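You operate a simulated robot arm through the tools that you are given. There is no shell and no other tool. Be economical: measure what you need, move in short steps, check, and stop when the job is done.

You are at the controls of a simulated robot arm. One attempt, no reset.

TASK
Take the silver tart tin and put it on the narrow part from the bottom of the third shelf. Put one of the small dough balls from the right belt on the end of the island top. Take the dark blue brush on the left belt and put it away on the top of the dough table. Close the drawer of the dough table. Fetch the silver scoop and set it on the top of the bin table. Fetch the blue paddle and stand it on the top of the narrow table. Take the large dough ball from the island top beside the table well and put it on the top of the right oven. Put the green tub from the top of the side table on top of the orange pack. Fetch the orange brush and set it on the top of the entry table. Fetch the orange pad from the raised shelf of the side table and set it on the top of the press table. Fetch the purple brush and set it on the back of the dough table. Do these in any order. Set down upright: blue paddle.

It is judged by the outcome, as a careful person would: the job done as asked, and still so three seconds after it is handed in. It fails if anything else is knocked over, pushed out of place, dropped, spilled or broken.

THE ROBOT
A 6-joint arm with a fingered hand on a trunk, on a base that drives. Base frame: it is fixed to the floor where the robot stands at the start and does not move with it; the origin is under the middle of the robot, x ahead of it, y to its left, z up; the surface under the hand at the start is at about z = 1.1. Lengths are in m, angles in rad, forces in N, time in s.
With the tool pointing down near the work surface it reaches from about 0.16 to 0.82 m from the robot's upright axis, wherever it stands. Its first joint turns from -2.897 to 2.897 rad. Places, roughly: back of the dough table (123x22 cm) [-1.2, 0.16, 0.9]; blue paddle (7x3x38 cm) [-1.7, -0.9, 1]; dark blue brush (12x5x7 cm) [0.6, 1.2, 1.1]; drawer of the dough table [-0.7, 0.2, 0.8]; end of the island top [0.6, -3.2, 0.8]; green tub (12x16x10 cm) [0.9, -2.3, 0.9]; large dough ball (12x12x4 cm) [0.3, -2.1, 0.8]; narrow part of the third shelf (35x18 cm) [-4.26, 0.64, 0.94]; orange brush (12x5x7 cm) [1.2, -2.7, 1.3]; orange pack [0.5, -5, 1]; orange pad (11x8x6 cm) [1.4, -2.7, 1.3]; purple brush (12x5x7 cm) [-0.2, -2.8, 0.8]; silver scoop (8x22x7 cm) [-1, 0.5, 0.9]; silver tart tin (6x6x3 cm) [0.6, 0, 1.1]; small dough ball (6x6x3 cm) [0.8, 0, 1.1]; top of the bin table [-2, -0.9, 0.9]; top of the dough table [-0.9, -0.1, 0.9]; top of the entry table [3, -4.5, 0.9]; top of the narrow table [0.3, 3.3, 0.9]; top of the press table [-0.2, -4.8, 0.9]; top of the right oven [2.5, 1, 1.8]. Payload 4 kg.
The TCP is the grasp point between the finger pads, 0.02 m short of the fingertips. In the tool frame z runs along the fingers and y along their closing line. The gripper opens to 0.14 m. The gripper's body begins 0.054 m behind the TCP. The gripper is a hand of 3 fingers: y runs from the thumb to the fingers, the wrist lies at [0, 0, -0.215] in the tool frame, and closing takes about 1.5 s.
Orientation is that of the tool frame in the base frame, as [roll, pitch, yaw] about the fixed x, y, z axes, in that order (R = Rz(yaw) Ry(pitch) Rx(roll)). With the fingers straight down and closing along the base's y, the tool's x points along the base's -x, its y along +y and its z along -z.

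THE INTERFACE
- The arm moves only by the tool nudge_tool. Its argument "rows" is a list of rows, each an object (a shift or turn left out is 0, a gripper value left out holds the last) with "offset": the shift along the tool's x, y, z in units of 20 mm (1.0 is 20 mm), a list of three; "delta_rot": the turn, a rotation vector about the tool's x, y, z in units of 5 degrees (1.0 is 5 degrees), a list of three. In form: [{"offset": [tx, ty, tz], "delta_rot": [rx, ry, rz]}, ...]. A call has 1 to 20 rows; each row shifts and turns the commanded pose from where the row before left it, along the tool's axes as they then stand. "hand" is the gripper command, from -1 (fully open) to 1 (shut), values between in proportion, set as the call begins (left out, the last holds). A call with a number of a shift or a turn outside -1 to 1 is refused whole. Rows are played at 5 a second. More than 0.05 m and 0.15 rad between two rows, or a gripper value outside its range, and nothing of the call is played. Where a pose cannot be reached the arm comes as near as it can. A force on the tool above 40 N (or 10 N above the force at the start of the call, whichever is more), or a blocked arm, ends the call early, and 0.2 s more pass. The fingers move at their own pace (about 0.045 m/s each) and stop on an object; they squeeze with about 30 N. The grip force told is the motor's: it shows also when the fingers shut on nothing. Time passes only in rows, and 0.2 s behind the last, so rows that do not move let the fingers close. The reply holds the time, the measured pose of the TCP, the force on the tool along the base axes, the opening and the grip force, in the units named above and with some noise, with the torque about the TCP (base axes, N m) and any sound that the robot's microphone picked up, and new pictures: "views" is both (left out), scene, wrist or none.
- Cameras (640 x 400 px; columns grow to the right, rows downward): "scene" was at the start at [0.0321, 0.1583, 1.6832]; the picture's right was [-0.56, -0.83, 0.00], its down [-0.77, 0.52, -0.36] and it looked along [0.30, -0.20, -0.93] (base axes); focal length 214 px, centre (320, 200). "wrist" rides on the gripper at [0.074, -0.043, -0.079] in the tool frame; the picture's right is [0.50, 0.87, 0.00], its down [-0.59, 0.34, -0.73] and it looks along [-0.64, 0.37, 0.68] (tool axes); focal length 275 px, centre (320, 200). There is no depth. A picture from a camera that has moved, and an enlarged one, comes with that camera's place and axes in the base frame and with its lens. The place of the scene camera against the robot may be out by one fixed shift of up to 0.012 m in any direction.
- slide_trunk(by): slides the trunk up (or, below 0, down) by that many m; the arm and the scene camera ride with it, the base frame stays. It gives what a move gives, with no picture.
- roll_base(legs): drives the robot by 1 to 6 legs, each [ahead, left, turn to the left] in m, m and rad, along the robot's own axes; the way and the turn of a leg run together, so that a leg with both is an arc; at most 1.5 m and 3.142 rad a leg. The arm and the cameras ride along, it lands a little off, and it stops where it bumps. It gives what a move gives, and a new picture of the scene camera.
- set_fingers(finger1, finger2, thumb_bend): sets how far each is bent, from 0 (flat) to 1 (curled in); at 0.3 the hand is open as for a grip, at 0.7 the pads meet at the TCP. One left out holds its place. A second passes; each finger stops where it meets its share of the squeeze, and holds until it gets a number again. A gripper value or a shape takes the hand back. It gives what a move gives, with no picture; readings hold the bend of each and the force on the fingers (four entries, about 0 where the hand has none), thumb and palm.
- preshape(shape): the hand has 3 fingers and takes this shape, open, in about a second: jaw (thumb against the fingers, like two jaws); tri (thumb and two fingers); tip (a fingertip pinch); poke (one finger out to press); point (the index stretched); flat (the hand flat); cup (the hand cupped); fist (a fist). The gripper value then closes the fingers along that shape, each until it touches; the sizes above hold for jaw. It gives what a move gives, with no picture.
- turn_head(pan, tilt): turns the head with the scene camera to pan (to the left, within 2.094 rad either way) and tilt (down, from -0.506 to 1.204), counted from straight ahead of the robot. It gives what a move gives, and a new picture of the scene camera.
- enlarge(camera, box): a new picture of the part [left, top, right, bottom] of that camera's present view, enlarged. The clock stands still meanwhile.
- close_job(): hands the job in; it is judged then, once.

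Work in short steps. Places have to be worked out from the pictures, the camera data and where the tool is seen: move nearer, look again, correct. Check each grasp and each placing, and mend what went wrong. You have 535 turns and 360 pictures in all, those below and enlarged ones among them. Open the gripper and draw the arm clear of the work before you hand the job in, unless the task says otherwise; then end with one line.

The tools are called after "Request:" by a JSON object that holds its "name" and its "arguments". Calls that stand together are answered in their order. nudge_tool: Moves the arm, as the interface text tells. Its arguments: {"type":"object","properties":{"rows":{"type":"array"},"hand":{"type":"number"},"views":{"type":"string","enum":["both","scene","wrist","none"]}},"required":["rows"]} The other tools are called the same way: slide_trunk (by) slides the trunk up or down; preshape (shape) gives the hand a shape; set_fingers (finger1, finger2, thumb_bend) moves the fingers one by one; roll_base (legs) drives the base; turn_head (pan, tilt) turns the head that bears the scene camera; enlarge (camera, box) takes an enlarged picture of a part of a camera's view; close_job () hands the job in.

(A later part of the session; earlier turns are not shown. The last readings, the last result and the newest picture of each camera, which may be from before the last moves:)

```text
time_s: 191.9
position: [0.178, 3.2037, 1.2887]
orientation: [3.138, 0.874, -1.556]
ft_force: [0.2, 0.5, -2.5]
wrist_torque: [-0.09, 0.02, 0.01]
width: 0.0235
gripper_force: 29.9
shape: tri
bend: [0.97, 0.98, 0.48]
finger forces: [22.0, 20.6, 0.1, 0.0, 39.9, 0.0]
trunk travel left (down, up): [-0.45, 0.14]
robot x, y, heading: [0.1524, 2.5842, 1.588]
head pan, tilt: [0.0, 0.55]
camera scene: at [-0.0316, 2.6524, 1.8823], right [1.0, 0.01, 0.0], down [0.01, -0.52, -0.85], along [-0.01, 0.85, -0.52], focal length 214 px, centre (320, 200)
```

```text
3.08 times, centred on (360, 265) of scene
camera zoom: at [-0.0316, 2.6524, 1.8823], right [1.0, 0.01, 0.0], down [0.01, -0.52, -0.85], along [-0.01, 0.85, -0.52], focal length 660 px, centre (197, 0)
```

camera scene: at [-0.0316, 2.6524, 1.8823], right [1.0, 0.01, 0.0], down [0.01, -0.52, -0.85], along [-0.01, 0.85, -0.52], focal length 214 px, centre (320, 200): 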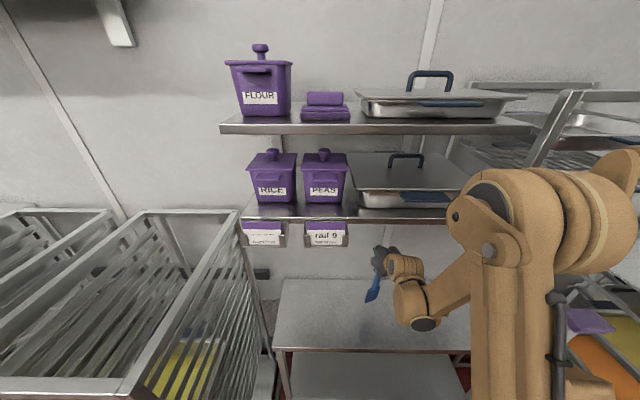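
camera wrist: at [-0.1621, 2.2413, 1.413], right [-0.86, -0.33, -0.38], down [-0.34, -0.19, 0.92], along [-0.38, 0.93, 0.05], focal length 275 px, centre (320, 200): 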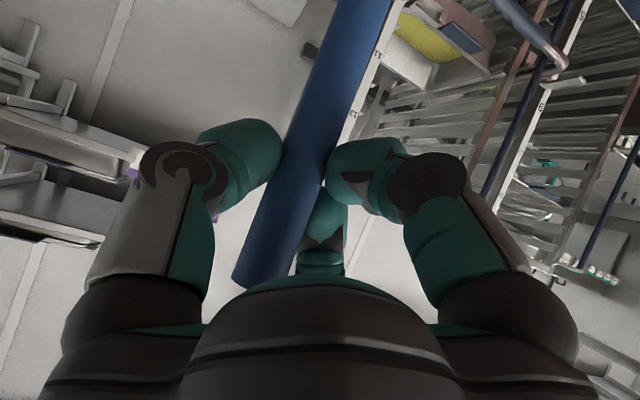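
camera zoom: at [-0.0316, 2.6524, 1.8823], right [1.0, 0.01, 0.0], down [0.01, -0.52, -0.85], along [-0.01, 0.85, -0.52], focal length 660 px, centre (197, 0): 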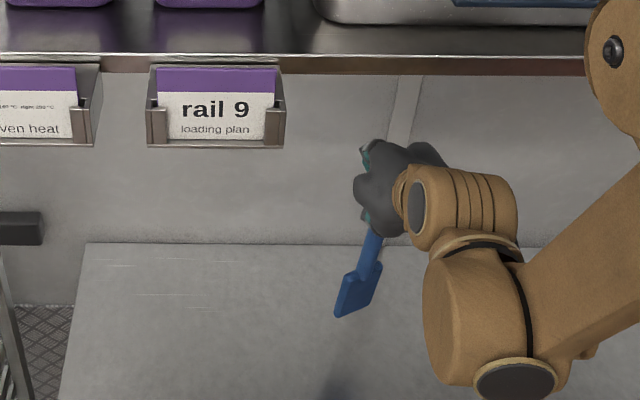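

I lower the paddle in steps to feel for the table top.

Request:
{"name": "nudge_tool", "arguments": {"rows": [{"offset": [0.38, 0, 0.32]}, {"offset": [0.38, 0, 0.32]}, {"offset": [0.38, 0, 0.32]}, {"offset": [0.38, 0, 0.32]}, {"offset": [0.38, 0, 0.32]}, {"offset": [0.38, 0, 0.32]}], "views": "none"}}

Request:
{"name": "enlarge", "arguments": {"camera": "scene", "box": [280, 220, 440, 350]}}

```text
time_s: 193.3
position: [0.1788, 3.213, 1.2399]
orientation: [3.137, 0.872, -1.556]
ft_force: [0.5, 0.0, -1.8]
wrist_torque: [-0.1, 0.01, -0.01]
width: 0.0235
gripper_force: 30.0
shape: tri
bend: [0.97, 0.98, 0.48]
finger forces: [22.2, 20.7, 0.0, 0.1, 39.8, 0.0]
out of reach, approached as far as the arm can: row 5, 6
trunk travel left (down, up): [-0.45, 0.14]
robot x, y, heading: [0.1539, 2.5827, 1.587]
head pan, tilt: [0.0, 0.55]
```

```text
3.08 times, centred on (360, 285) of scene
camera zoom: at [-0.0316, 2.6517, 1.8823], right [1.0, 0.01, 0.0], down [0.01, -0.52, -0.85], along [-0.01, 0.85, -0.52], focal length 660 px, centre (197, -62)
```

zoom: 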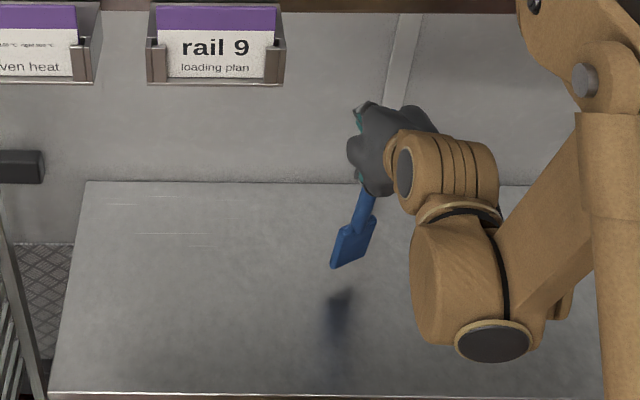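

The arm is at its low limit for this trunk height, so I lower with the trunk in small steps and watch for contact.

Request:
{"name": "slide_trunk", "arguments": {"by": -0.05}}

Request:
{"name": "enlarge", "arguments": {"camera": "scene", "box": [280, 220, 440, 350]}}

```text
time_s: 194.1
position: [0.1813, 3.2137, 1.1947]
orientation: [3.141, 0.884, -1.556]
ft_force: [3.4, -2.2, 28.6]
wrist_torque: [0.03, -0.36, -0.05]
width: 0.0245
gripper_force: 30.3
shape: tri
bend: [0.98, 0.99, 0.47]
finger forces: [31.2, 15.6, 0.1, 0.0, 46.3, 0.0]
trunk travel left (down, up): [-0.401, 0.189]
robot x, y, heading: [0.1547, 2.5816, 1.586]
head pan, tilt: [0.0, 0.55]
stopped: the force on the tool passed its limit at 43 N (the readings are from after the stop); the commanded pose is now the measured one
```

```text
3.08 times, centred on (360, 285) of scene
camera zoom: at [-0.031, 2.6484, 1.8331], right [1.0, 0.01, 0.0], down [0.01, -0.52, -0.85], along [-0.01, 0.85, -0.52], focal length 660 px, centre (197, -62)
```

zoom: 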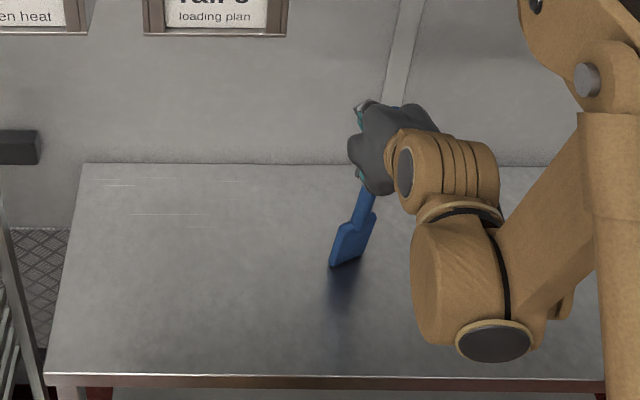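

Contact at TCP z≈1.195 shows the paddle's bottom about 27 mm forward of the grip, a 5° lean. I lift 2 cm, rotate the hand 5° to stand it plumb, and look again.

Request:
{"name": "slide_trunk", "arguments": {"by": 0.02}}

Request:
{"name": "nudge_tool", "arguments": {"rows": [{"delta_rot": [0, 1, 0]}, {}], "views": "none"}}

Request:
{"name": "enlarge", "arguments": {"camera": "scene", "box": [310, 230, 410, 320]}}

```text
time_s: 194.8
position: [0.1798, 3.2146, 1.213]
orientation: [3.14, 0.877, -1.558]
ft_force: [-0.3, -0.3, -1.7]
wrist_torque: [-0.05, 0.01, 0.0]
width: 0.0243
gripper_force: 30.0
shape: tri
bend: [0.98, 0.98, 0.47]
finger forces: [22.7, 19.3, 0.1, 0.1, 39.1, 0.0]
trunk travel left (down, up): [-0.421, 0.169]
robot x, y, heading: [0.1552, 2.5849, 1.583]
head pan, tilt: [0.0, 0.55]
```

```text
time_s: 195.4
position: [0.18, 3.2136, 1.2136]
orientation: [3.141, 0.791, -1.558]
ft_force: [-0.4, -0.3, -2.2]
wrist_torque: [-0.05, 0.03, 0.0]
width: 0.024
gripper_force: 30.1
shape: tri
bend: [0.98, 0.98, 0.47]
finger forces: [22.1, 19.6, 0.0, 0.0, 39.1, 0.0]
trunk travel left (down, up): [-0.421, 0.169]
robot x, y, heading: [0.1572, 2.5839, 1.578]
head pan, tilt: [0.0, 0.55]
```

```text
4.44 times, centred on (360, 275) of scene
camera zoom: at [-0.0315, 2.6518, 1.8529], right [1.0, 0.01, 0.0], down [0.01, -0.52, -0.85], along [-0.01, 0.85, -0.52], focal length 953 px, centre (142, -133)
```

zoom: 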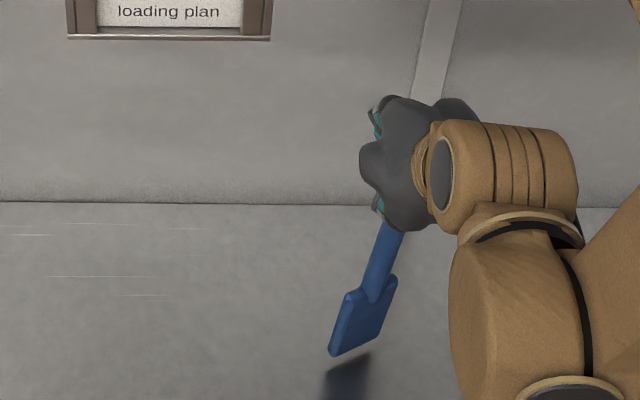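

The table seems to be nearer z 0.85, so the fore-aft lean is still unclear. I use the wrist view, measuring the handle's width along its length to judge the lean.

Request:
{"name": "enlarge", "arguments": {"camera": "wrist", "box": [200, 0, 440, 300]}}

```text
1.33 times, centred on (320, 150) of wrist
camera zoom: at [0.224, 3.1047, 1.2157], right [-0.86, -0.36, -0.35], down [-0.34, -0.11, 0.93], along [-0.38, 0.92, -0.03], focal length 367 px, centre (320, 267)
```

zoom: 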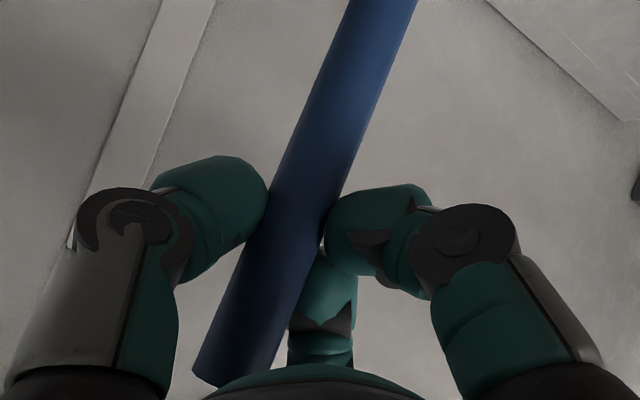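

The handle's bottom leans about 5–7° forward and 2° toward -x. I correct both and check again.

Request:
{"name": "nudge_tool", "arguments": {"rows": [{"delta_rot": [0, 0.65, 0]}, {"delta_rot": [0, 0.65, 0]}, {"delta_rot": [0.32, 0, -0.32]}, {}], "views": "none"}}

Request:
{"name": "enlarge", "arguments": {"camera": "wrist", "box": [200, 0, 440, 300]}}

Request:
{"name": "enlarge", "arguments": {"camera": "scene", "box": [320, 230, 410, 320]}}

```text
time_s: 196.4
position: [0.1798, 3.214, 1.2116]
orientation: [-3.093, 0.677, -1.522]
ft_force: [-0.7, 0.0, -2.1]
wrist_torque: [-0.03, 0.01, 0.01]
width: 0.0241
gripper_force: 29.9
shape: tri
bend: [0.98, 0.98, 0.47]
finger forces: [21.9, 19.7, 0.1, 0.0, 39.0, 0.0]
trunk travel left (down, up): [-0.421, 0.169]
robot x, y, heading: [0.1595, 2.5857, 1.584]
head pan, tilt: [0.0, 0.55]
```

```text
1.33 times, centred on (320, 150) of wrist
camera zoom: at [0.2241, 3.1057, 1.2294], right [-0.85, -0.41, -0.35], down [-0.37, -0.01, 0.93], along [-0.38, 0.91, -0.14], focal length 367 px, centre (320, 267)
```

zoom: 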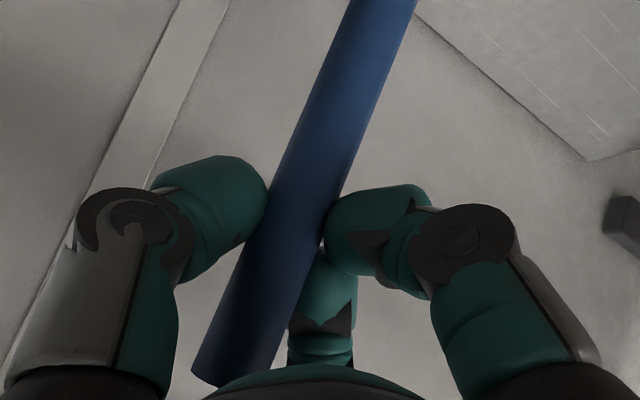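

```text
4.44 times, centred on (365, 275) of scene
camera zoom: at [-0.0312, 2.6514, 1.8529], right [1.0, 0.01, 0.0], down [0.01, -0.52, -0.85], along [-0.01, 0.85, -0.52], focal length 953 px, centre (120, -133)
```

zoom: 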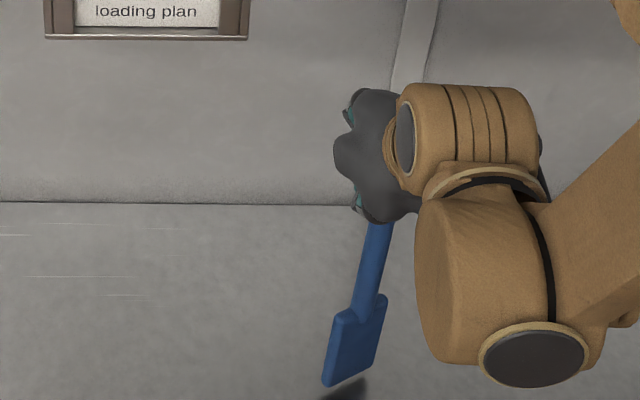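

Lean is now about 2°. A last small correction, then I lower gently with the trunk until contact.

Request:
{"name": "nudge_tool", "arguments": {"rows": [{"delta_rot": [0, 0.4, 0]}, {}], "views": "none"}}

Request:
{"name": "slide_trunk", "arguments": {"by": -0.01}}

Request:
{"name": "slide_trunk", "arguments": {"by": -0.004}}

Request:
{"name": "slide_trunk", "arguments": {"by": -0.004}}

```text
time_s: 197.0
position: [0.1798, 3.2148, 1.214]
orientation: [-3.093, 0.641, -1.524]
ft_force: [0.2, 0.4, -2.6]
wrist_torque: [0.01, 0.05, 0.01]
width: 0.024
gripper_force: 29.7
shape: tri
bend: [0.98, 0.99, 0.47]
finger forces: [21.9, 19.8, 0.0, 0.0, 39.1, 0.0]
trunk travel left (down, up): [-0.421, 0.169]
robot x, y, heading: [0.1545, 2.5815, 1.582]
head pan, tilt: [0.0, 0.55]
```

```text
time_s: 197.6
position: [0.1801, 3.2157, 1.2032]
orientation: [-3.093, 0.643, -1.523]
ft_force: [0.8, -0.4, -1.9]
wrist_torque: [0.0, 0.04, 0.0]
width: 0.0237
gripper_force: 30.1
shape: tri
bend: [0.98, 0.99, 0.47]
finger forces: [21.8, 19.8, 0.0, 0.0, 39.1, 0.0]
trunk travel left (down, up): [-0.411, 0.179]
robot x, y, heading: [0.1526, 2.582, 1.579]
head pan, tilt: [0.0, 0.55]
```

```text
time_s: 198.1
position: [0.1795, 3.2145, 1.1982]
orientation: [-3.092, 0.643, -1.524]
ft_force: [0.7, 0.1, -2.0]
wrist_torque: [-0.02, 0.02, 0.02]
width: 0.0241
gripper_force: 29.8
shape: tri
bend: [0.98, 0.99, 0.47]
finger forces: [22.2, 19.5, 0.0, 0.0, 39.2, 0.0]
trunk travel left (down, up): [-0.407, 0.183]
robot x, y, heading: [0.1555, 2.5827, 1.583]
head pan, tilt: [0.0, 0.55]
```

```text
time_s: 198.6
position: [0.1784, 3.2117, 1.1971]
orientation: [-3.092, 0.645, -1.521]
ft_force: [-3.5, -0.7, 35.2]
wrist_torque: [0.11, -0.32, 0.0]
width: 0.0243
gripper_force: 29.6
shape: tri
bend: [0.99, 0.99, 0.47]
finger forces: [36.8, 16.7, 0.0, 0.1, 46.0, 0.0]
trunk travel left (down, up): [-0.403, 0.187]
robot x, y, heading: [0.1568, 2.5831, 1.583]
head pan, tilt: [0.0, 0.55]
```

Contact lies almost straight under the grip. I loosen the fingers slightly into a cage so that the paddle settles on its base.

Request:
{"name": "slide_trunk", "arguments": {"by": 0.002}}

Request:
{"name": "nudge_tool", "arguments": {"hand": 0.5, "rows": [{}, {}, {}], "views": "wrist"}}

Request:
{"name": "enlarge", "arguments": {"camera": "scene", "box": [320, 230, 410, 320]}}

```text
time_s: 199.1
position: [0.1811, 3.2137, 1.1976]
orientation: [-3.092, 0.643, -1.524]
ft_force: [-0.6, -1.6, 16.6]
wrist_torque: [0.04, -0.19, -0.01]
width: 0.0243
gripper_force: 30.1
shape: tri
bend: [0.99, 0.99, 0.47]
finger forces: [29.5, 18.5, 0.1, 0.1, 42.7, 0.0]
trunk travel left (down, up): [-0.405, 0.185]
robot x, y, heading: [0.1545, 2.5859, 1.581]
head pan, tilt: [0.0, 0.55]
```

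```text
time_s: 199.9
position: [0.1808, 3.2152, 1.197]
orientation: [-3.094, 0.641, -1.525]
ft_force: [0.4, 0.7, 0.4]
wrist_torque: [-0.01, -0.01, 0.01]
width: 0.0349
gripper_force: 0.1
shape: tri
bend: [0.46, 0.46, 0.46]
finger forces: [0.3, 0.0, 0.0, 0.0, 0.1, 0.0]
trunk travel left (down, up): [-0.405, 0.185]
robot x, y, heading: [0.1517, 2.5842, 1.58]
head pan, tilt: [0.0, 0.55]
camera wrist: at [0.2237, 3.1069, 1.2171], right [-0.85, -0.42, -0.33], down [-0.38, 0.02, 0.93], along [-0.38, 0.91, -0.18], focal length 275 px, centre (320, 200)
```

wrist: 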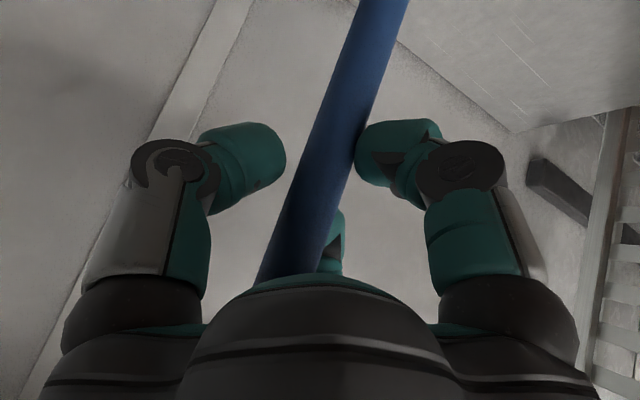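

```text
4.44 times, centred on (365, 275) of scene
camera zoom: at [-0.0315, 2.6511, 1.8369], right [1.0, 0.01, 0.0], down [0.01, -0.52, -0.85], along [-0.01, 0.85, -0.52], focal length 953 px, centre (120, -133)
```

zoom: 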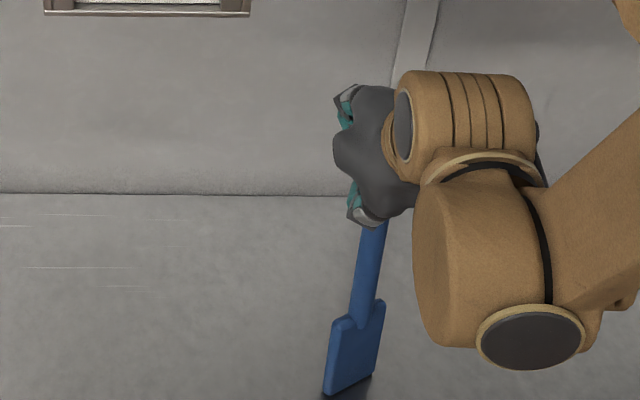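

Finger forces are nearly nil, so it stands mostly by itself. I open a bit more and compare.

Request:
{"name": "nudge_tool", "arguments": {"hand": 0.3, "rows": [{}, {}, {}, {}], "views": "wrist"}}

```text
time_s: 200.9
position: [0.1801, 3.2139, 1.1976]
orientation: [-3.093, 0.643, -1.524]
ft_force: [-0.6, 0.4, 0.8]
wrist_torque: [0.0, 0.03, 0.01]
width: 0.0486
gripper_force: 0.0
shape: tri
bend: [0.41, 0.41, 0.4]
finger forces: [0.0, 0.1, 0.0, 0.1, 0.1, 0.0]
trunk travel left (down, up): [-0.405, 0.185]
robot x, y, heading: [0.1534, 2.5831, 1.581]
head pan, tilt: [0.0, 0.55]
camera wrist: at [0.2236, 3.107, 1.2172], right [-0.85, -0.42, -0.33], down [-0.38, 0.02, 0.93], along [-0.38, 0.91, -0.18], focal length 275 px, centre (320, 200)
```

wrist: 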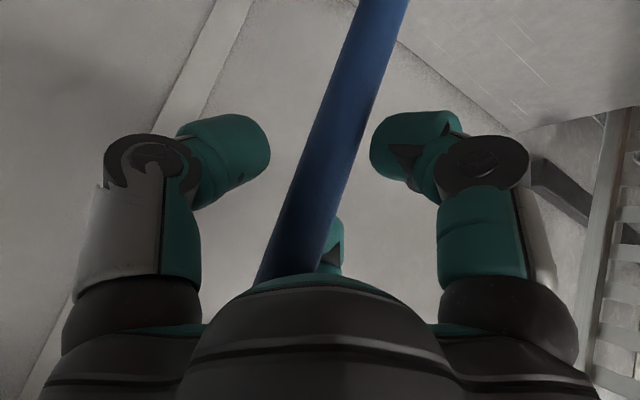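

The paddle stands free. I open fully and leave straight upward with the trunk, so nothing sweeps sideways against the handle.

Request:
{"name": "nudge_tool", "arguments": {"hand": -0.6, "rows": [{}, {}, {}, {}], "views": "none"}}

Request:
{"name": "slide_trunk", "arguments": {"by": 0.12}}

Request:
{"name": "enlarge", "arguments": {"camera": "scene", "box": [280, 200, 440, 360]}}

```text
time_s: 201.9
position: [0.1788, 3.2146, 1.1966]
orientation: [-3.092, 0.641, -1.524]
ft_force: [0.1, 0.7, -0.3]
wrist_torque: [0.01, 0.0, 0.01]
width: 0.1116
gripper_force: 0.0
shape: tri
bend: [0.24, 0.24, 0.23]
finger forces: [0.0, 0.0, 0.1, 0.1, 0.1, 0.1]
trunk travel left (down, up): [-0.405, 0.185]
robot x, y, heading: [0.1541, 2.5847, 1.583]
head pan, tilt: [0.0, 0.55]
```

```text
time_s: 203.4
position: [0.1806, 3.2134, 1.3171]
orientation: [-3.091, 0.641, -1.524]
ft_force: [0.2, 0.0, -0.1]
wrist_torque: [0.0, -0.01, 0.01]
width: 0.1116
gripper_force: 0.1
shape: tri
bend: [0.24, 0.24, 0.23]
finger forces: [0.1, 0.1, 0.1, 0.1, 0.0, 0.1]
trunk travel left (down, up): [-0.525, 0.065]
robot x, y, heading: [0.1589, 2.5861, 1.584]
head pan, tilt: [0.0, 0.55]
```

```text
2.50 times, centred on (360, 280) of scene
camera zoom: at [-0.0316, 2.6512, 1.9568], right [1.0, 0.01, 0.0], down [0.01, -0.52, -0.85], along [-0.01, 0.85, -0.52], focal length 536 px, centre (220, 0)
```

zoom: 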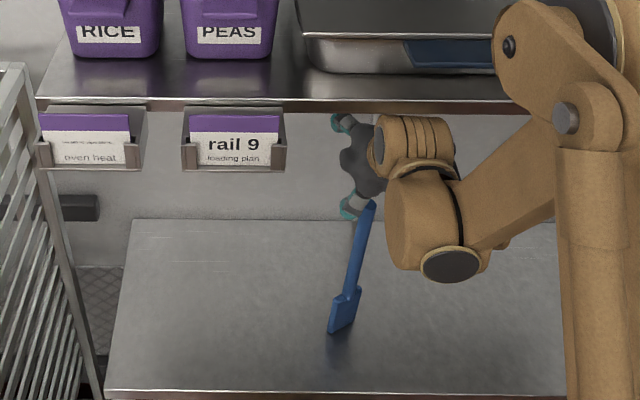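

The paddle stands upright on the narrow table. I back away at this height.

Request:
{"name": "roll_base", "arguments": {"legs": [[-0.5, 0, 0]]}}

```text
time_s: 206.4
position: [0.1854, 2.7004, 1.3164]
orientation: [-3.093, 0.642, -1.522]
ft_force: [0.1, -0.4, 0.0]
wrist_torque: [0.0, 0.01, -0.01]
width: 0.1117
gripper_force: 0.1
shape: tri
bend: [0.24, 0.24, 0.23]
finger forces: [0.1, 0.0, 0.0, 0.1, 0.1, 0.0]
trunk travel left (down, up): [-0.525, 0.065]
robot x, y, heading: [0.1574, 2.0679, 1.581]
head pan, tilt: [0.0, 0.55]
camera scene: at [-0.0254, 2.1359, 1.9569], right [1.0, 0.01, 0.0], down [0.01, -0.52, -0.85], along [-0.01, 0.85, -0.52], focal length 214 px, centre (320, 200)
```

scene: 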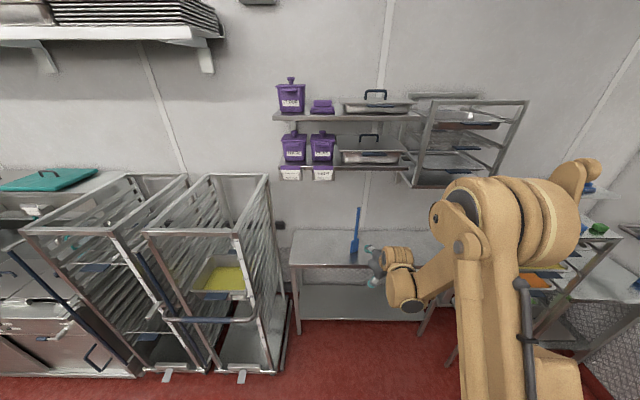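

The paddle stands by itself. Next is the dark blue brush on the left belt; I straighten the hand and drive around to face the left belt.

Request:
{"name": "nudge_tool", "arguments": {"hand": -1, "rows": [{"delta_rot": [-0.3, 1, 0.35]}, {"delta_rot": [0, 1, 0]}, {"delta_rot": [0, 1, 0]}, {"delta_rot": [0, 1, 0]}, {"delta_rot": [0, 1, 0]}, {"delta_rot": [0, 1, 0]}, {"delta_rot": [0, 1, 0]}, {"delta_rot": [0, 0.35, 0]}], "views": "none"}}

Request:
{"name": "roll_base", "arguments": {"legs": [[0, 0.45, 0], [0, 0, -1.58], [0, -0.85, 0]]}}

```text
time_s: 208.2
position: [0.1852, 2.7003, 1.3179]
orientation: [-3.142, -0.001, -1.561]
ft_force: [-0.4, 0.4, 0.6]
wrist_torque: [0.03, -0.03, -0.01]
width: 0.1398
gripper_force: 0.0
shape: tri
bend: [0.3, 0.3, 0.3]
finger forces: [0.1, 0.0, 0.0, 0.1, 0.1, 0.0]
trunk travel left (down, up): [-0.525, 0.065]
robot x, y, heading: [0.1564, 2.0678, 1.582]
head pan, tilt: [0.0, 0.55]
```

```text
time_s: 218.9
position: [0.3443, 1.1769, 1.3173]
orientation: [-3.141, 0.001, 3.139]
ft_force: [-0.4, 0.5, 0.1]
wrist_torque: [0.02, -0.01, 0.01]
width: 0.1399
gripper_force: 0.1
shape: tri
bend: [0.3, 0.3, 0.3]
finger forces: [0.1, 0.0, 0.1, 0.1, 0.0, 0.1]
trunk travel left (down, up): [-0.525, 0.065]
robot x, y, heading: [-0.2849, 1.2126, -0.006]
head pan, tilt: [0.0, 0.55]
camera scene: at [-0.21, 1.4, 1.957], right [0.0, -1.0, 0.0], down [-0.52, 0.0, -0.85], along [0.85, 0.0, -0.52], focal length 214 px, centre (320, 200)
```

scene: 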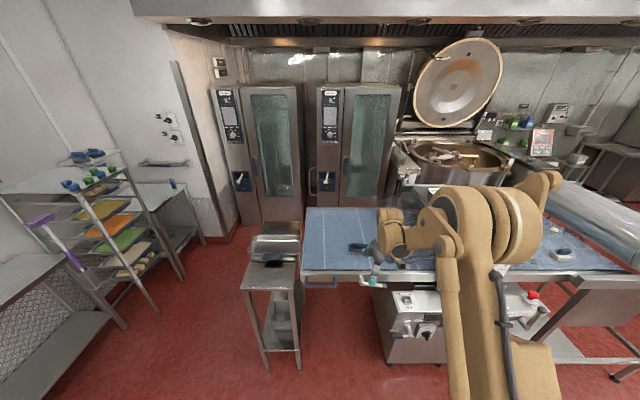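

The brush is at about (0.645, 1.19). I drive 0.22 m ahead and look with the wrist camera.

Request:
{"name": "roll_base", "arguments": {"legs": [[0.22, 0, 0.006]]}}

Request:
{"name": "nudge_tool", "arguments": {"rows": [{"offset": [0, 0.5, 0]}], "views": "wrist"}}

```text
time_s: 220.6
position: [0.565, 1.1778, 1.3176]
orientation: [3.141, 0.001, 3.14]
ft_force: [-0.3, 0.7, -0.2]
wrist_torque: [-0.03, 0.05, -0.01]
width: 0.1399
gripper_force: 0.0
shape: tri
bend: [0.3, 0.3, 0.3]
finger forces: [0.0, 0.0, 0.1, 0.1, 0.0, 0.0]
trunk travel left (down, up): [-0.525, 0.065]
robot x, y, heading: [-0.066, 1.2097, -0.001]
head pan, tilt: [0.0, 0.55]
camera scene: at [0.0103, 1.4006, 1.9569], right [0.0, -1.0, 0.0], down [-0.52, 0.0, -0.85], along [0.85, 0.0, -0.52], focal length 214 px, centre (320, 200)
```

scene: 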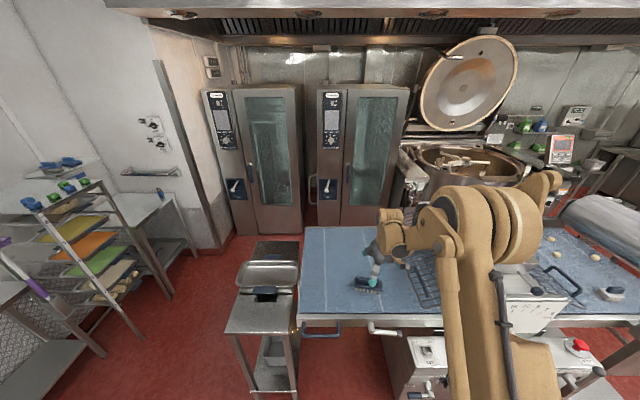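

```text
time_s: 221.0
position: [0.5632, 1.1879, 1.3173]
orientation: [-3.14, 0.002, 3.139]
ft_force: [-1.1, 0.7, -0.2]
wrist_torque: [0.0, -0.02, -0.03]
width: 0.1399
gripper_force: 0.0
shape: tri
bend: [0.3, 0.3, 0.3]
finger forces: [0.1, 0.1, 0.0, 0.0, 0.0, 0.1]
trunk travel left (down, up): [-0.525, 0.065]
robot x, y, heading: [-0.0679, 1.2079, -0.002]
head pan, tilt: [0.0, 0.55]
camera wrist: at [0.4877, 1.1435, 1.396], right [-0.5, 0.87, 0.0], down [0.59, 0.34, 0.74], along [0.64, 0.37, -0.68], focal length 275 px, centre (320, 200)
```

wrist: 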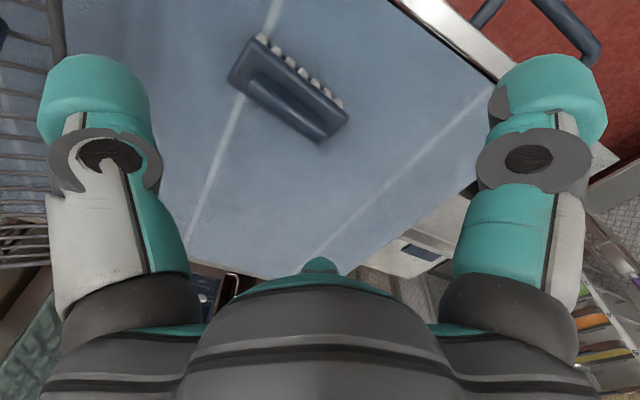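

The brush's long axis runs along y, centred at about (0.62, 1.185). I turn the hand 90° to close across its 5 cm width and hover above.

Request:
{"name": "nudge_tool", "arguments": {"rows": [{"offset": [-0.95, 0, 0], "delta_rot": [0, 0, 0]}, {"offset": [-0.95, 0, 0]}, {"offset": [-0.95, 0, 0]}, {"delta_rot": [0, 0, 1]}, {"delta_rot": [0, 0, 1]}, {"delta_rot": [0, 0, 1]}, {"delta_rot": [0, 0, 1]}, {"delta_rot": [0, 0, 1]}, {"delta_rot": [0, 0, 1]}, {"delta_rot": [0, 0, 1]}, {"delta_rot": [0, 0, 1]}, {"delta_rot": [0, 0, 1]}, {"delta_rot": [0, 0, 1]}, {"delta_rot": [0, 0, 1]}, {"delta_rot": [0, 0, 1]}, {"delta_rot": [0, 0, 1]}, {"delta_rot": [0, 0, 1]}, {"delta_rot": [0, 0, 1]}, {"delta_rot": [0, 0, 1]}, {"delta_rot": [0, 0, 1]}], "views": "none"}}

Request:
{"name": "nudge_tool", "arguments": {"rows": [{"delta_rot": [0, 0, 1], "offset": [0, 0, 1]}, {"offset": [0, 0, 1]}, {"offset": [0, 0, 1]}, {"offset": [0, 0, 1]}, {"offset": [0, 0, 1]}], "views": "wrist"}}

```text
time_s: 225.2
position: [0.6203, 1.1869, 1.3177]
orientation: [3.139, 0.0, 1.654]
ft_force: [0.3, -1.7, -0.9]
wrist_torque: [-0.01, -0.02, -0.02]
width: 0.1398
gripper_force: 0.1
shape: tri
bend: [0.3, 0.3, 0.3]
finger forces: [0.1, 0.1, 0.1, 0.0, 0.0, 0.0]
trunk travel left (down, up): [-0.525, 0.065]
robot x, y, heading: [-0.0696, 1.2109, -0.001]
head pan, tilt: [0.0, 0.55]
```

```text
time_s: 226.4
position: [0.6225, 1.1863, 1.2171]
orientation: [3.139, 0.0, 1.57]
ft_force: [0.2, -0.4, -0.2]
wrist_torque: [0.03, 0.03, 0.02]
width: 0.1399
gripper_force: 0.0
shape: tri
bend: [0.3, 0.3, 0.3]
finger forces: [0.1, 0.0, 0.0, 0.0, 0.1, 0.0]
trunk travel left (down, up): [-0.525, 0.065]
robot x, y, heading: [-0.0645, 1.2125, 0.001]
head pan, tilt: [0.0, 0.55]
camera wrist: at [0.5786, 1.2596, 1.2951], right [0.87, 0.5, 0.0], down [0.34, -0.59, 0.73], along [0.37, -0.64, -0.68], focal length 275 px, centre (320, 200)
```

wrist: 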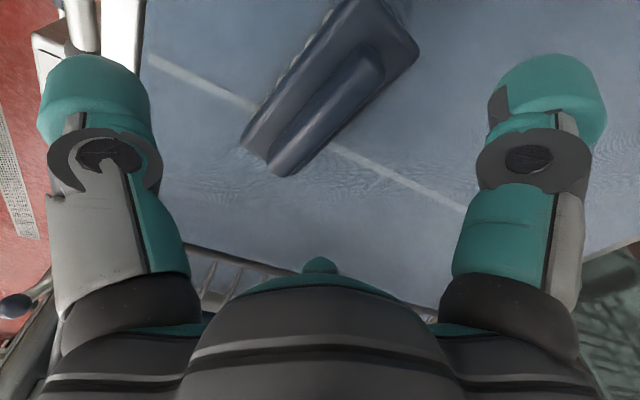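

Brush centre at (0.617, 1.187), turned about 10°. I align and descend, then close.

Request:
{"name": "nudge_tool", "arguments": {"rows": [{"delta_rot": [0, 0, 1], "offset": [0, -0.25, 0.5]}, {"delta_rot": [0, 0, 1], "offset": [0, 0, 0.8]}, {"offset": [0, 0, 0.9]}, {"offset": [0, 0, 0.9]}, {"offset": [0, 0, 0.7]}], "views": "wrist"}}

Request:
{"name": "nudge_tool", "arguments": {"hand": 1, "rows": [{}, {}, {}, {}, {}, {}, {}], "views": "wrist"}}

```text
time_s: 227.6
position: [0.6169, 1.1879, 1.1434]
orientation: [3.139, 0.0, 1.395]
ft_force: [0.2, 0.0, 0.0]
wrist_torque: [-0.03, 0.01, 0.0]
width: 0.14
gripper_force: 0.2
shape: tri
bend: [0.3, 0.3, 0.3]
finger forces: [0.1, 0.0, 0.0, 0.0, 0.0, 0.0]
trunk travel left (down, up): [-0.525, 0.065]
robot x, y, heading: [-0.0633, 1.2161, 0.007]
head pan, tilt: [0.0, 0.55]
camera wrist: at [0.5866, 1.2664, 1.2216], right [0.94, 0.34, 0.0], down [0.23, -0.64, 0.73], along [0.25, -0.69, -0.68], focal length 275 px, centre (320, 200)
```

wrist: 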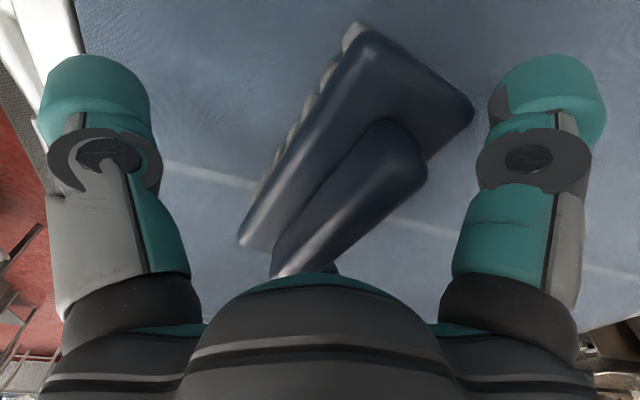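

```text
time_s: 229.2
position: [0.6156, 1.1878, 1.1439]
orientation: [3.14, 0.0, 1.394]
ft_force: [-0.7, -0.2, 1.7]
wrist_torque: [0.04, 0.09, 0.02]
width: 0.0614
gripper_force: 29.9
shape: tri
bend: [0.41, 0.41, 0.33]
finger forces: [20.0, 19.8, 0.1, 0.0, 38.3, 0.0]
trunk travel left (down, up): [-0.525, 0.065]
robot x, y, heading: [-0.069, 1.2137, 0.011]
head pan, tilt: [0.0, 0.55]
camera wrist: at [0.5862, 1.2665, 1.2222], right [0.94, 0.34, 0.0], down [0.23, -0.64, 0.73], along [0.25, -0.69, -0.68], focal length 275 px, centre (320, 200)
```

wrist: 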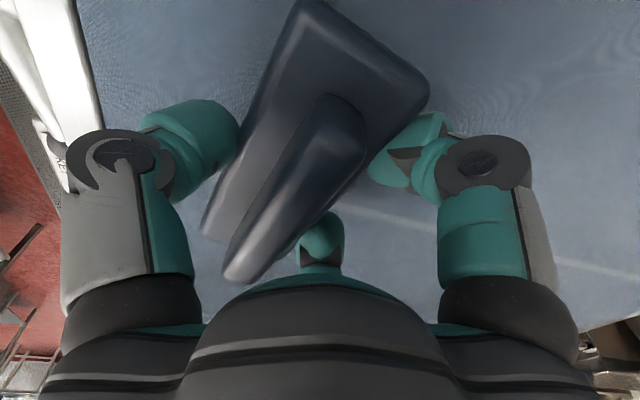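

Brush gripped. I lift it, retract, and drive toward the dough table facing west.

Request:
{"name": "nudge_tool", "arguments": {"rows": [{"offset": [0, 0, -1]}, {"offset": [0, 0, -1]}, {"offset": [0, 0, -1]}, {"offset": [0, 0, -1]}, {"offset": [0, 0, -1]}, {"offset": [0, 0, -1]}, {"offset": [0, 0, -1]}, {"offset": [0, 0, -1]}, {"offset": [0, 0, -1]}, {"offset": [0, 0, -1]}, {"offset": [0, -1, 0]}, {"offset": [0, -1, 0]}, {"offset": [0, -1, 0]}, {"offset": [0, -1, 0]}, {"offset": [0, -1, 0]}, {"offset": [0, -1, 0]}, {"offset": [0, -1, 0]}, {"offset": [0, -1, 0]}, {"offset": [0, -1, 0]}, {"offset": [0, -1, 0]}], "views": "none"}}

Request:
{"name": "roll_base", "arguments": {"legs": [[-0.2, 0.15, 0], [0, 0, 3.14]]}}

Request:
{"name": "turn_head", "arguments": {"pan": 0.5, "tilt": 0.7}}

```text
time_s: 233.4
position: [0.4166, 1.2218, 1.3409]
orientation: [3.141, -0.001, 1.394]
ft_force: [-0.3, -0.2, -1.3]
wrist_torque: [-0.01, 0.0, 0.01]
width: 0.061
gripper_force: 30.6
shape: tri
bend: [0.41, 0.41, 0.33]
finger forces: [20.2, 20.0, 0.0, 0.0, 38.3, 0.0]
trunk travel left (down, up): [-0.525, 0.065]
robot x, y, heading: [-0.0651, 1.2126, 0.003]
head pan, tilt: [0.0, 0.55]
```

```text
time_s: 242.4
position: [-0.7536, 1.3716, 1.3412]
orientation: [3.141, 0.0, -1.798]
ft_force: [-0.9, 0.6, -0.8]
wrist_torque: [0.01, 0.05, 0.04]
width: 0.0607
gripper_force: 30.3
shape: tri
bend: [0.41, 0.41, 0.33]
finger forces: [19.3, 18.3, 0.0, 0.0, 34.7, 0.1]
trunk travel left (down, up): [-0.525, 0.065]
robot x, y, heading: [-0.2674, 1.3561, 3.086]
head pan, tilt: [0.0, 0.55]
camera scene: at [-0.3434, 1.1696, 1.9569], right [0.05, 1.0, 0.0], down [0.52, -0.03, -0.85], along [-0.85, 0.04, -0.52], focal length 214 px, centre (320, 200)
```

scene: 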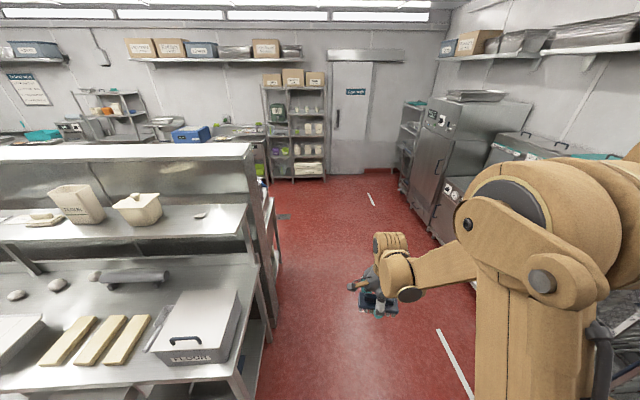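

```text
time_s: 243.3
position: [-0.7536, 1.3721, 1.3414]
orientation: [3.141, 0.0, -1.799]
ft_force: [-0.5, -0.2, -1.3]
wrist_torque: [-0.01, 0.01, -0.01]
width: 0.0609
gripper_force: 30.1
shape: tri
bend: [0.41, 0.41, 0.33]
finger forces: [19.3, 18.5, 0.1, 0.0, 34.6, 0.1]
trunk travel left (down, up): [-0.525, 0.065]
robot x, y, heading: [-0.2685, 1.3557, 3.091]
head pan, tilt: [0.499, 0.7]
camera scene: at [-0.3304, 1.1284, 1.9438], right [-0.43, 0.9, 0.0], down [0.58, 0.28, -0.76], along [-0.69, -0.33, -0.64], focal length 214 px, centre (320, 200)
```

scene: 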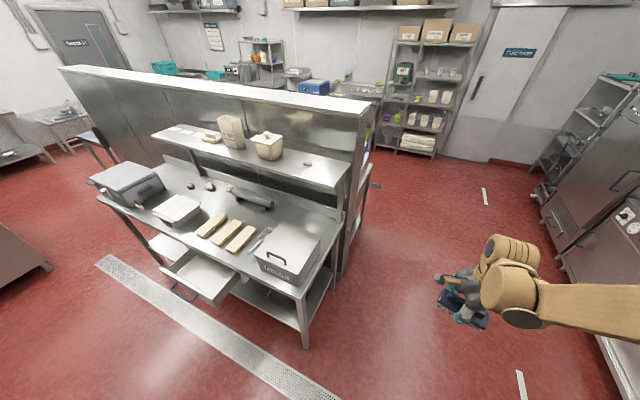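

A good view of the dough table. I enlarge it to find free space near (-0.9, -0.1).

Request:
{"name": "enlarge", "arguments": {"camera": "scene", "box": [80, 120, 360, 320]}}

```text
2.00 times, centred on (220, 220) of scene
camera zoom: at [-0.3304, 1.1284, 1.9438], right [-0.43, 0.9, 0.0], down [0.58, 0.28, -0.76], along [-0.69, -0.33, -0.64], focal length 429 px, centre (520, 160)
```

zoom: 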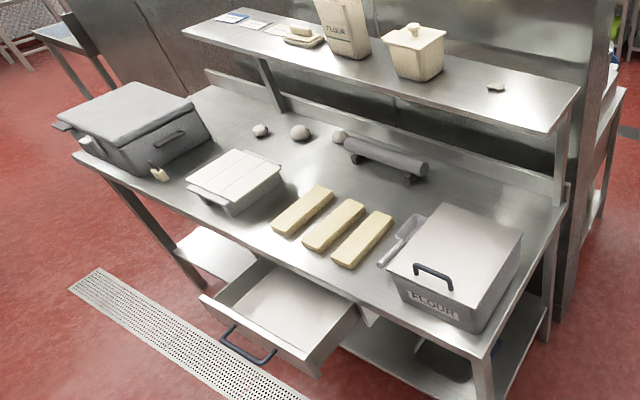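

I choose the free gap between the grey box and the white box at about (-0.93, -0.46). I strafe along the aisle to y≈-0.46.

Request:
{"name": "roll_base", "arguments": {"legs": [[-0.1, 0, 0.052], [0, 1.0, 0], [0, 0.8, 0]]}}

Request:
{"name": "turn_head", "arguments": {"pan": 0, "tilt": 0.75}}

```text
time_s: 253.4
position: [-0.6004, -0.5174, 1.3407]
orientation: [3.14, 0.0, -1.714]
ft_force: [-0.8, 0.0, -1.4]
wrist_torque: [0.03, 0.03, -0.02]
width: 0.061
gripper_force: 29.4
shape: tri
bend: [0.41, 0.41, 0.33]
finger forces: [19.4, 18.5, 0.0, 0.1, 34.8, 0.0]
trunk travel left (down, up): [-0.525, 0.065]
robot x, y, heading: [-0.1126, -0.4918, -3.108]
head pan, tilt: [0.499, 0.7]
camera scene: at [-0.1587, -0.7238, 1.9437], right [-0.51, 0.86, 0.0], down [0.56, 0.33, -0.76], along [-0.66, -0.39, -0.64], focal length 214 px, centre (320, 200)
```

scene: 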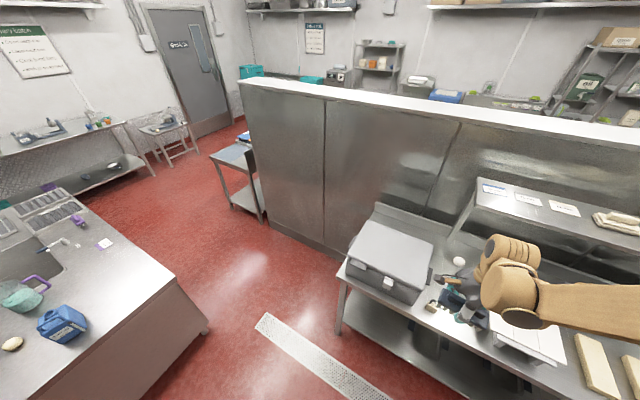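

```text
time_s: 254.3
position: [-0.6014, -0.5163, 1.3412]
orientation: [3.139, 0.001, -1.713]
ft_force: [0.8, -1.1, -1.8]
wrist_torque: [-0.02, 0.0, 0.02]
width: 0.0609
gripper_force: 30.3
shape: tri
bend: [0.41, 0.41, 0.33]
finger forces: [19.4, 18.5, 0.0, 0.0, 34.8, 0.1]
trunk travel left (down, up): [-0.525, 0.065]
robot x, y, heading: [-0.116, -0.4882, -3.109]
head pan, tilt: [0.0, 0.75]
camera scene: at [-0.1684, -0.683, 1.9395], right [-0.03, 1.0, 0.0], down [0.68, 0.02, -0.73], along [-0.73, -0.03, -0.68], focal length 214 px, centre (320, 200)
```

scene: 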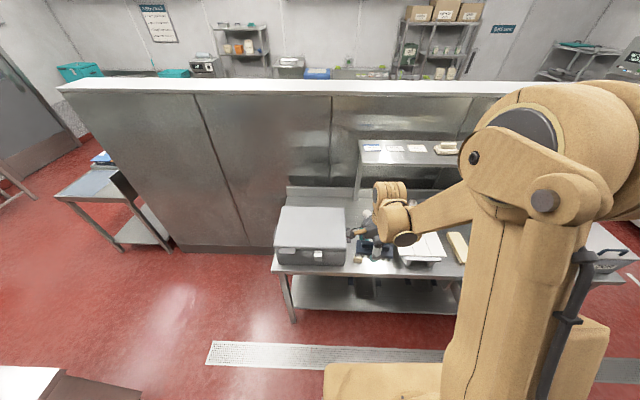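

I extend over the gap at height and look down with the wrist camera.

Request:
{"name": "nudge_tool", "arguments": {"rows": [{"offset": [0, 1, 0]}, {"offset": [0, 1, 0]}, {"offset": [0, 1, 0]}, {"offset": [0, 1, 0]}, {"offset": [0, 1, 0]}, {"offset": [0, 1, 0]}, {"offset": [0, 1, 0]}, {"offset": [0, 1, 0]}, {"offset": [0, 1, 0]}, {"offset": [0, 1, 0]}, {"offset": [0, 1, 0]}, {"offset": [0, 1, 0]}, {"offset": [0, 1, 0]}, {"offset": [0, 1, 0]}, {"offset": [0, 1, 0]}], "views": "both"}}

```text
time_s: 257.5
position: [-0.8988, -0.4711, 1.3421]
orientation: [-3.141, -0.001, -1.715]
ft_force: [0.1, 0.3, -1.8]
wrist_torque: [-0.01, 0.01, -0.02]
width: 0.0607
gripper_force: 30.2
shape: tri
bend: [0.42, 0.41, 0.33]
finger forces: [19.7, 19.2, 0.0, 0.0, 35.3, 0.1]
trunk travel left (down, up): [-0.525, 0.065]
robot x, y, heading: [-0.1151, -0.4889, -3.105]
head pan, tilt: [0.0, 0.75]
camera scene: at [-0.17, -0.6828, 1.9395], right [-0.03, 1.0, 0.0], down [0.68, 0.02, -0.73], along [-0.73, -0.02, -0.68], focal length 214 px, centre (320, 200)
camera wrist: at [-0.8673, -0.5524, 1.4217], right [-0.93, -0.37, 0.0], down [-0.25, 0.63, 0.73], along [-0.27, 0.68, -0.68], focal length 275 px, centre (320, 200)
```

scene: 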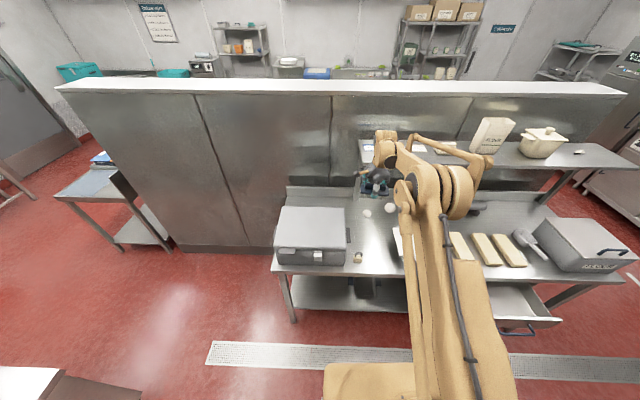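
wrist: 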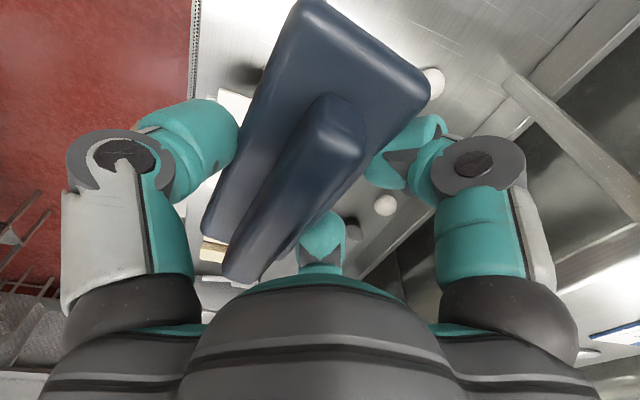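

The gap centre is about (-0.92, -0.41). I shift the hand, drive 0.1 m ahead and lower the trunk.

Request:
{"name": "nudge_tool", "arguments": {"rows": [{"offset": [-0.95, -0.85, 0]}, {"offset": [-0.95, -0.85, 0]}, {"offset": [-0.95, -0.85, 0]}, {"offset": [-0.95, -0.85, 0]}], "views": "none"}}

Request:
{"name": "roll_base", "arguments": {"legs": [[0.1, 0, 0]]}}

Request:
{"name": "slide_trunk", "arguments": {"by": -0.28}}

Request:
{"name": "nudge_tool", "arguments": {"rows": [{}], "views": "both"}}

```text
time_s: 258.5
position: [-0.8175, -0.4066, 1.3422]
orientation: [3.138, -0.002, -1.715]
ft_force: [1.5, 0.8, -1.7]
wrist_torque: [-0.02, 0.02, -0.04]
width: 0.0609
gripper_force: 30.5
shape: tri
bend: [0.42, 0.42, 0.33]
finger forces: [19.7, 19.5, 0.0, 0.0, 35.5, 0.1]
trunk travel left (down, up): [-0.525, 0.065]
robot x, y, heading: [-0.1195, -0.489, -3.108]
head pan, tilt: [0.0, 0.75]
```

```text
time_s: 259.6
position: [-0.9183, -0.4116, 1.341]
orientation: [-3.141, -0.001, -1.715]
ft_force: [0.3, -0.2, -1.1]
wrist_torque: [-0.01, -0.02, 0.01]
width: 0.0609
gripper_force: 30.4
shape: tri
bend: [0.42, 0.42, 0.33]
finger forces: [19.7, 19.4, 0.0, 0.1, 35.6, 0.0]
trunk travel left (down, up): [-0.525, 0.065]
robot x, y, heading: [-0.2162, -0.4955, -3.108]
head pan, tilt: [0.0, 0.75]
camera scene: at [-0.2692, -0.6865, 1.9395], right [-0.03, 1.0, 0.0], down [0.68, 0.02, -0.73], along [-0.73, -0.03, -0.68], focal length 214 px, centre (320, 200)
```

scene: 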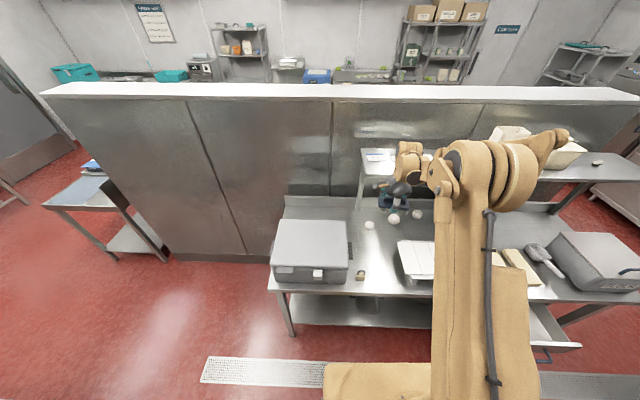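

```text
time_s: 262.5
position: [-0.9176, -0.4113, 1.0611]
orientation: [3.14, -0.001, -1.714]
ft_force: [0.4, 0.3, -1.4]
wrist_torque: [0.0, 0.0, 0.01]
width: 0.0608
gripper_force: 30.5
shape: tri
bend: [0.42, 0.42, 0.33]
finger forces: [19.7, 19.4, 0.1, 0.1, 35.6, 0.0]
trunk travel left (down, up): [-0.245, 0.345]
robot x, y, heading: [-0.216, -0.4939, -3.097]
head pan, tilt: [0.0, 0.75]
```

```text
time_s: 262.9
position: [-0.9175, -0.4116, 1.0619]
orientation: [3.139, 0.0, -1.714]
ft_force: [0.4, -0.1, -1.6]
wrist_torque: [-0.02, 0.03, 0.0]
width: 0.0605
gripper_force: 30.1
shape: tri
bend: [0.42, 0.42, 0.33]
finger forces: [19.7, 19.4, 0.0, 0.0, 35.6, 0.0]
trunk travel left (down, up): [-0.245, 0.345]
robot x, y, heading: [-0.2155, -0.4924, -3.105]
head pan, tilt: [0.0, 0.75]
camera scene: at [-0.2678, -0.6863, 1.6596], right [-0.03, 1.0, 0.0], down [0.68, 0.02, -0.73], along [-0.73, -0.03, -0.68], focal length 214 px, centre (320, 200)
camera wrist: at [-0.8865, -0.4924, 1.1407], right [-0.93, -0.37, 0.0], down [-0.25, 0.63, 0.73], along [-0.27, 0.68, -0.68], focal length 275 px, centre (320, 200)
```

scene: 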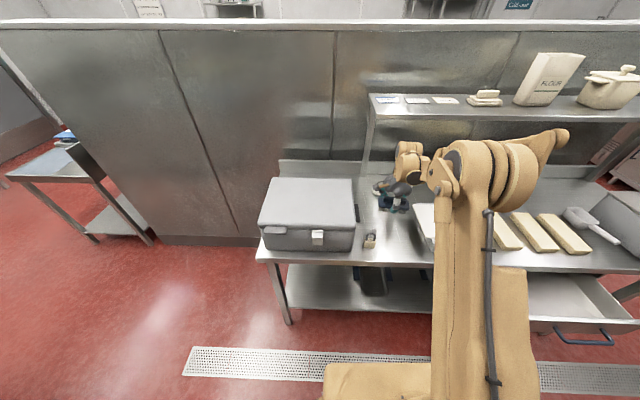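
wrist: 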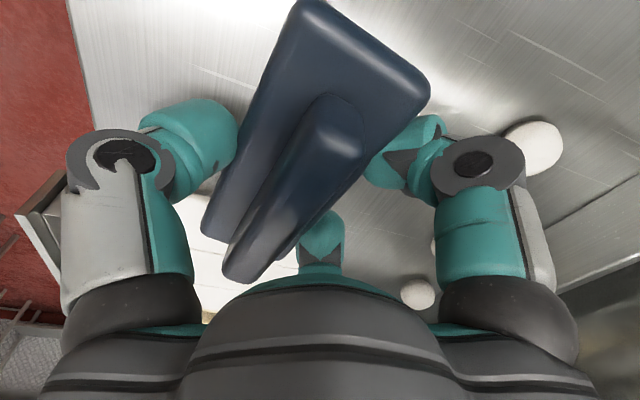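

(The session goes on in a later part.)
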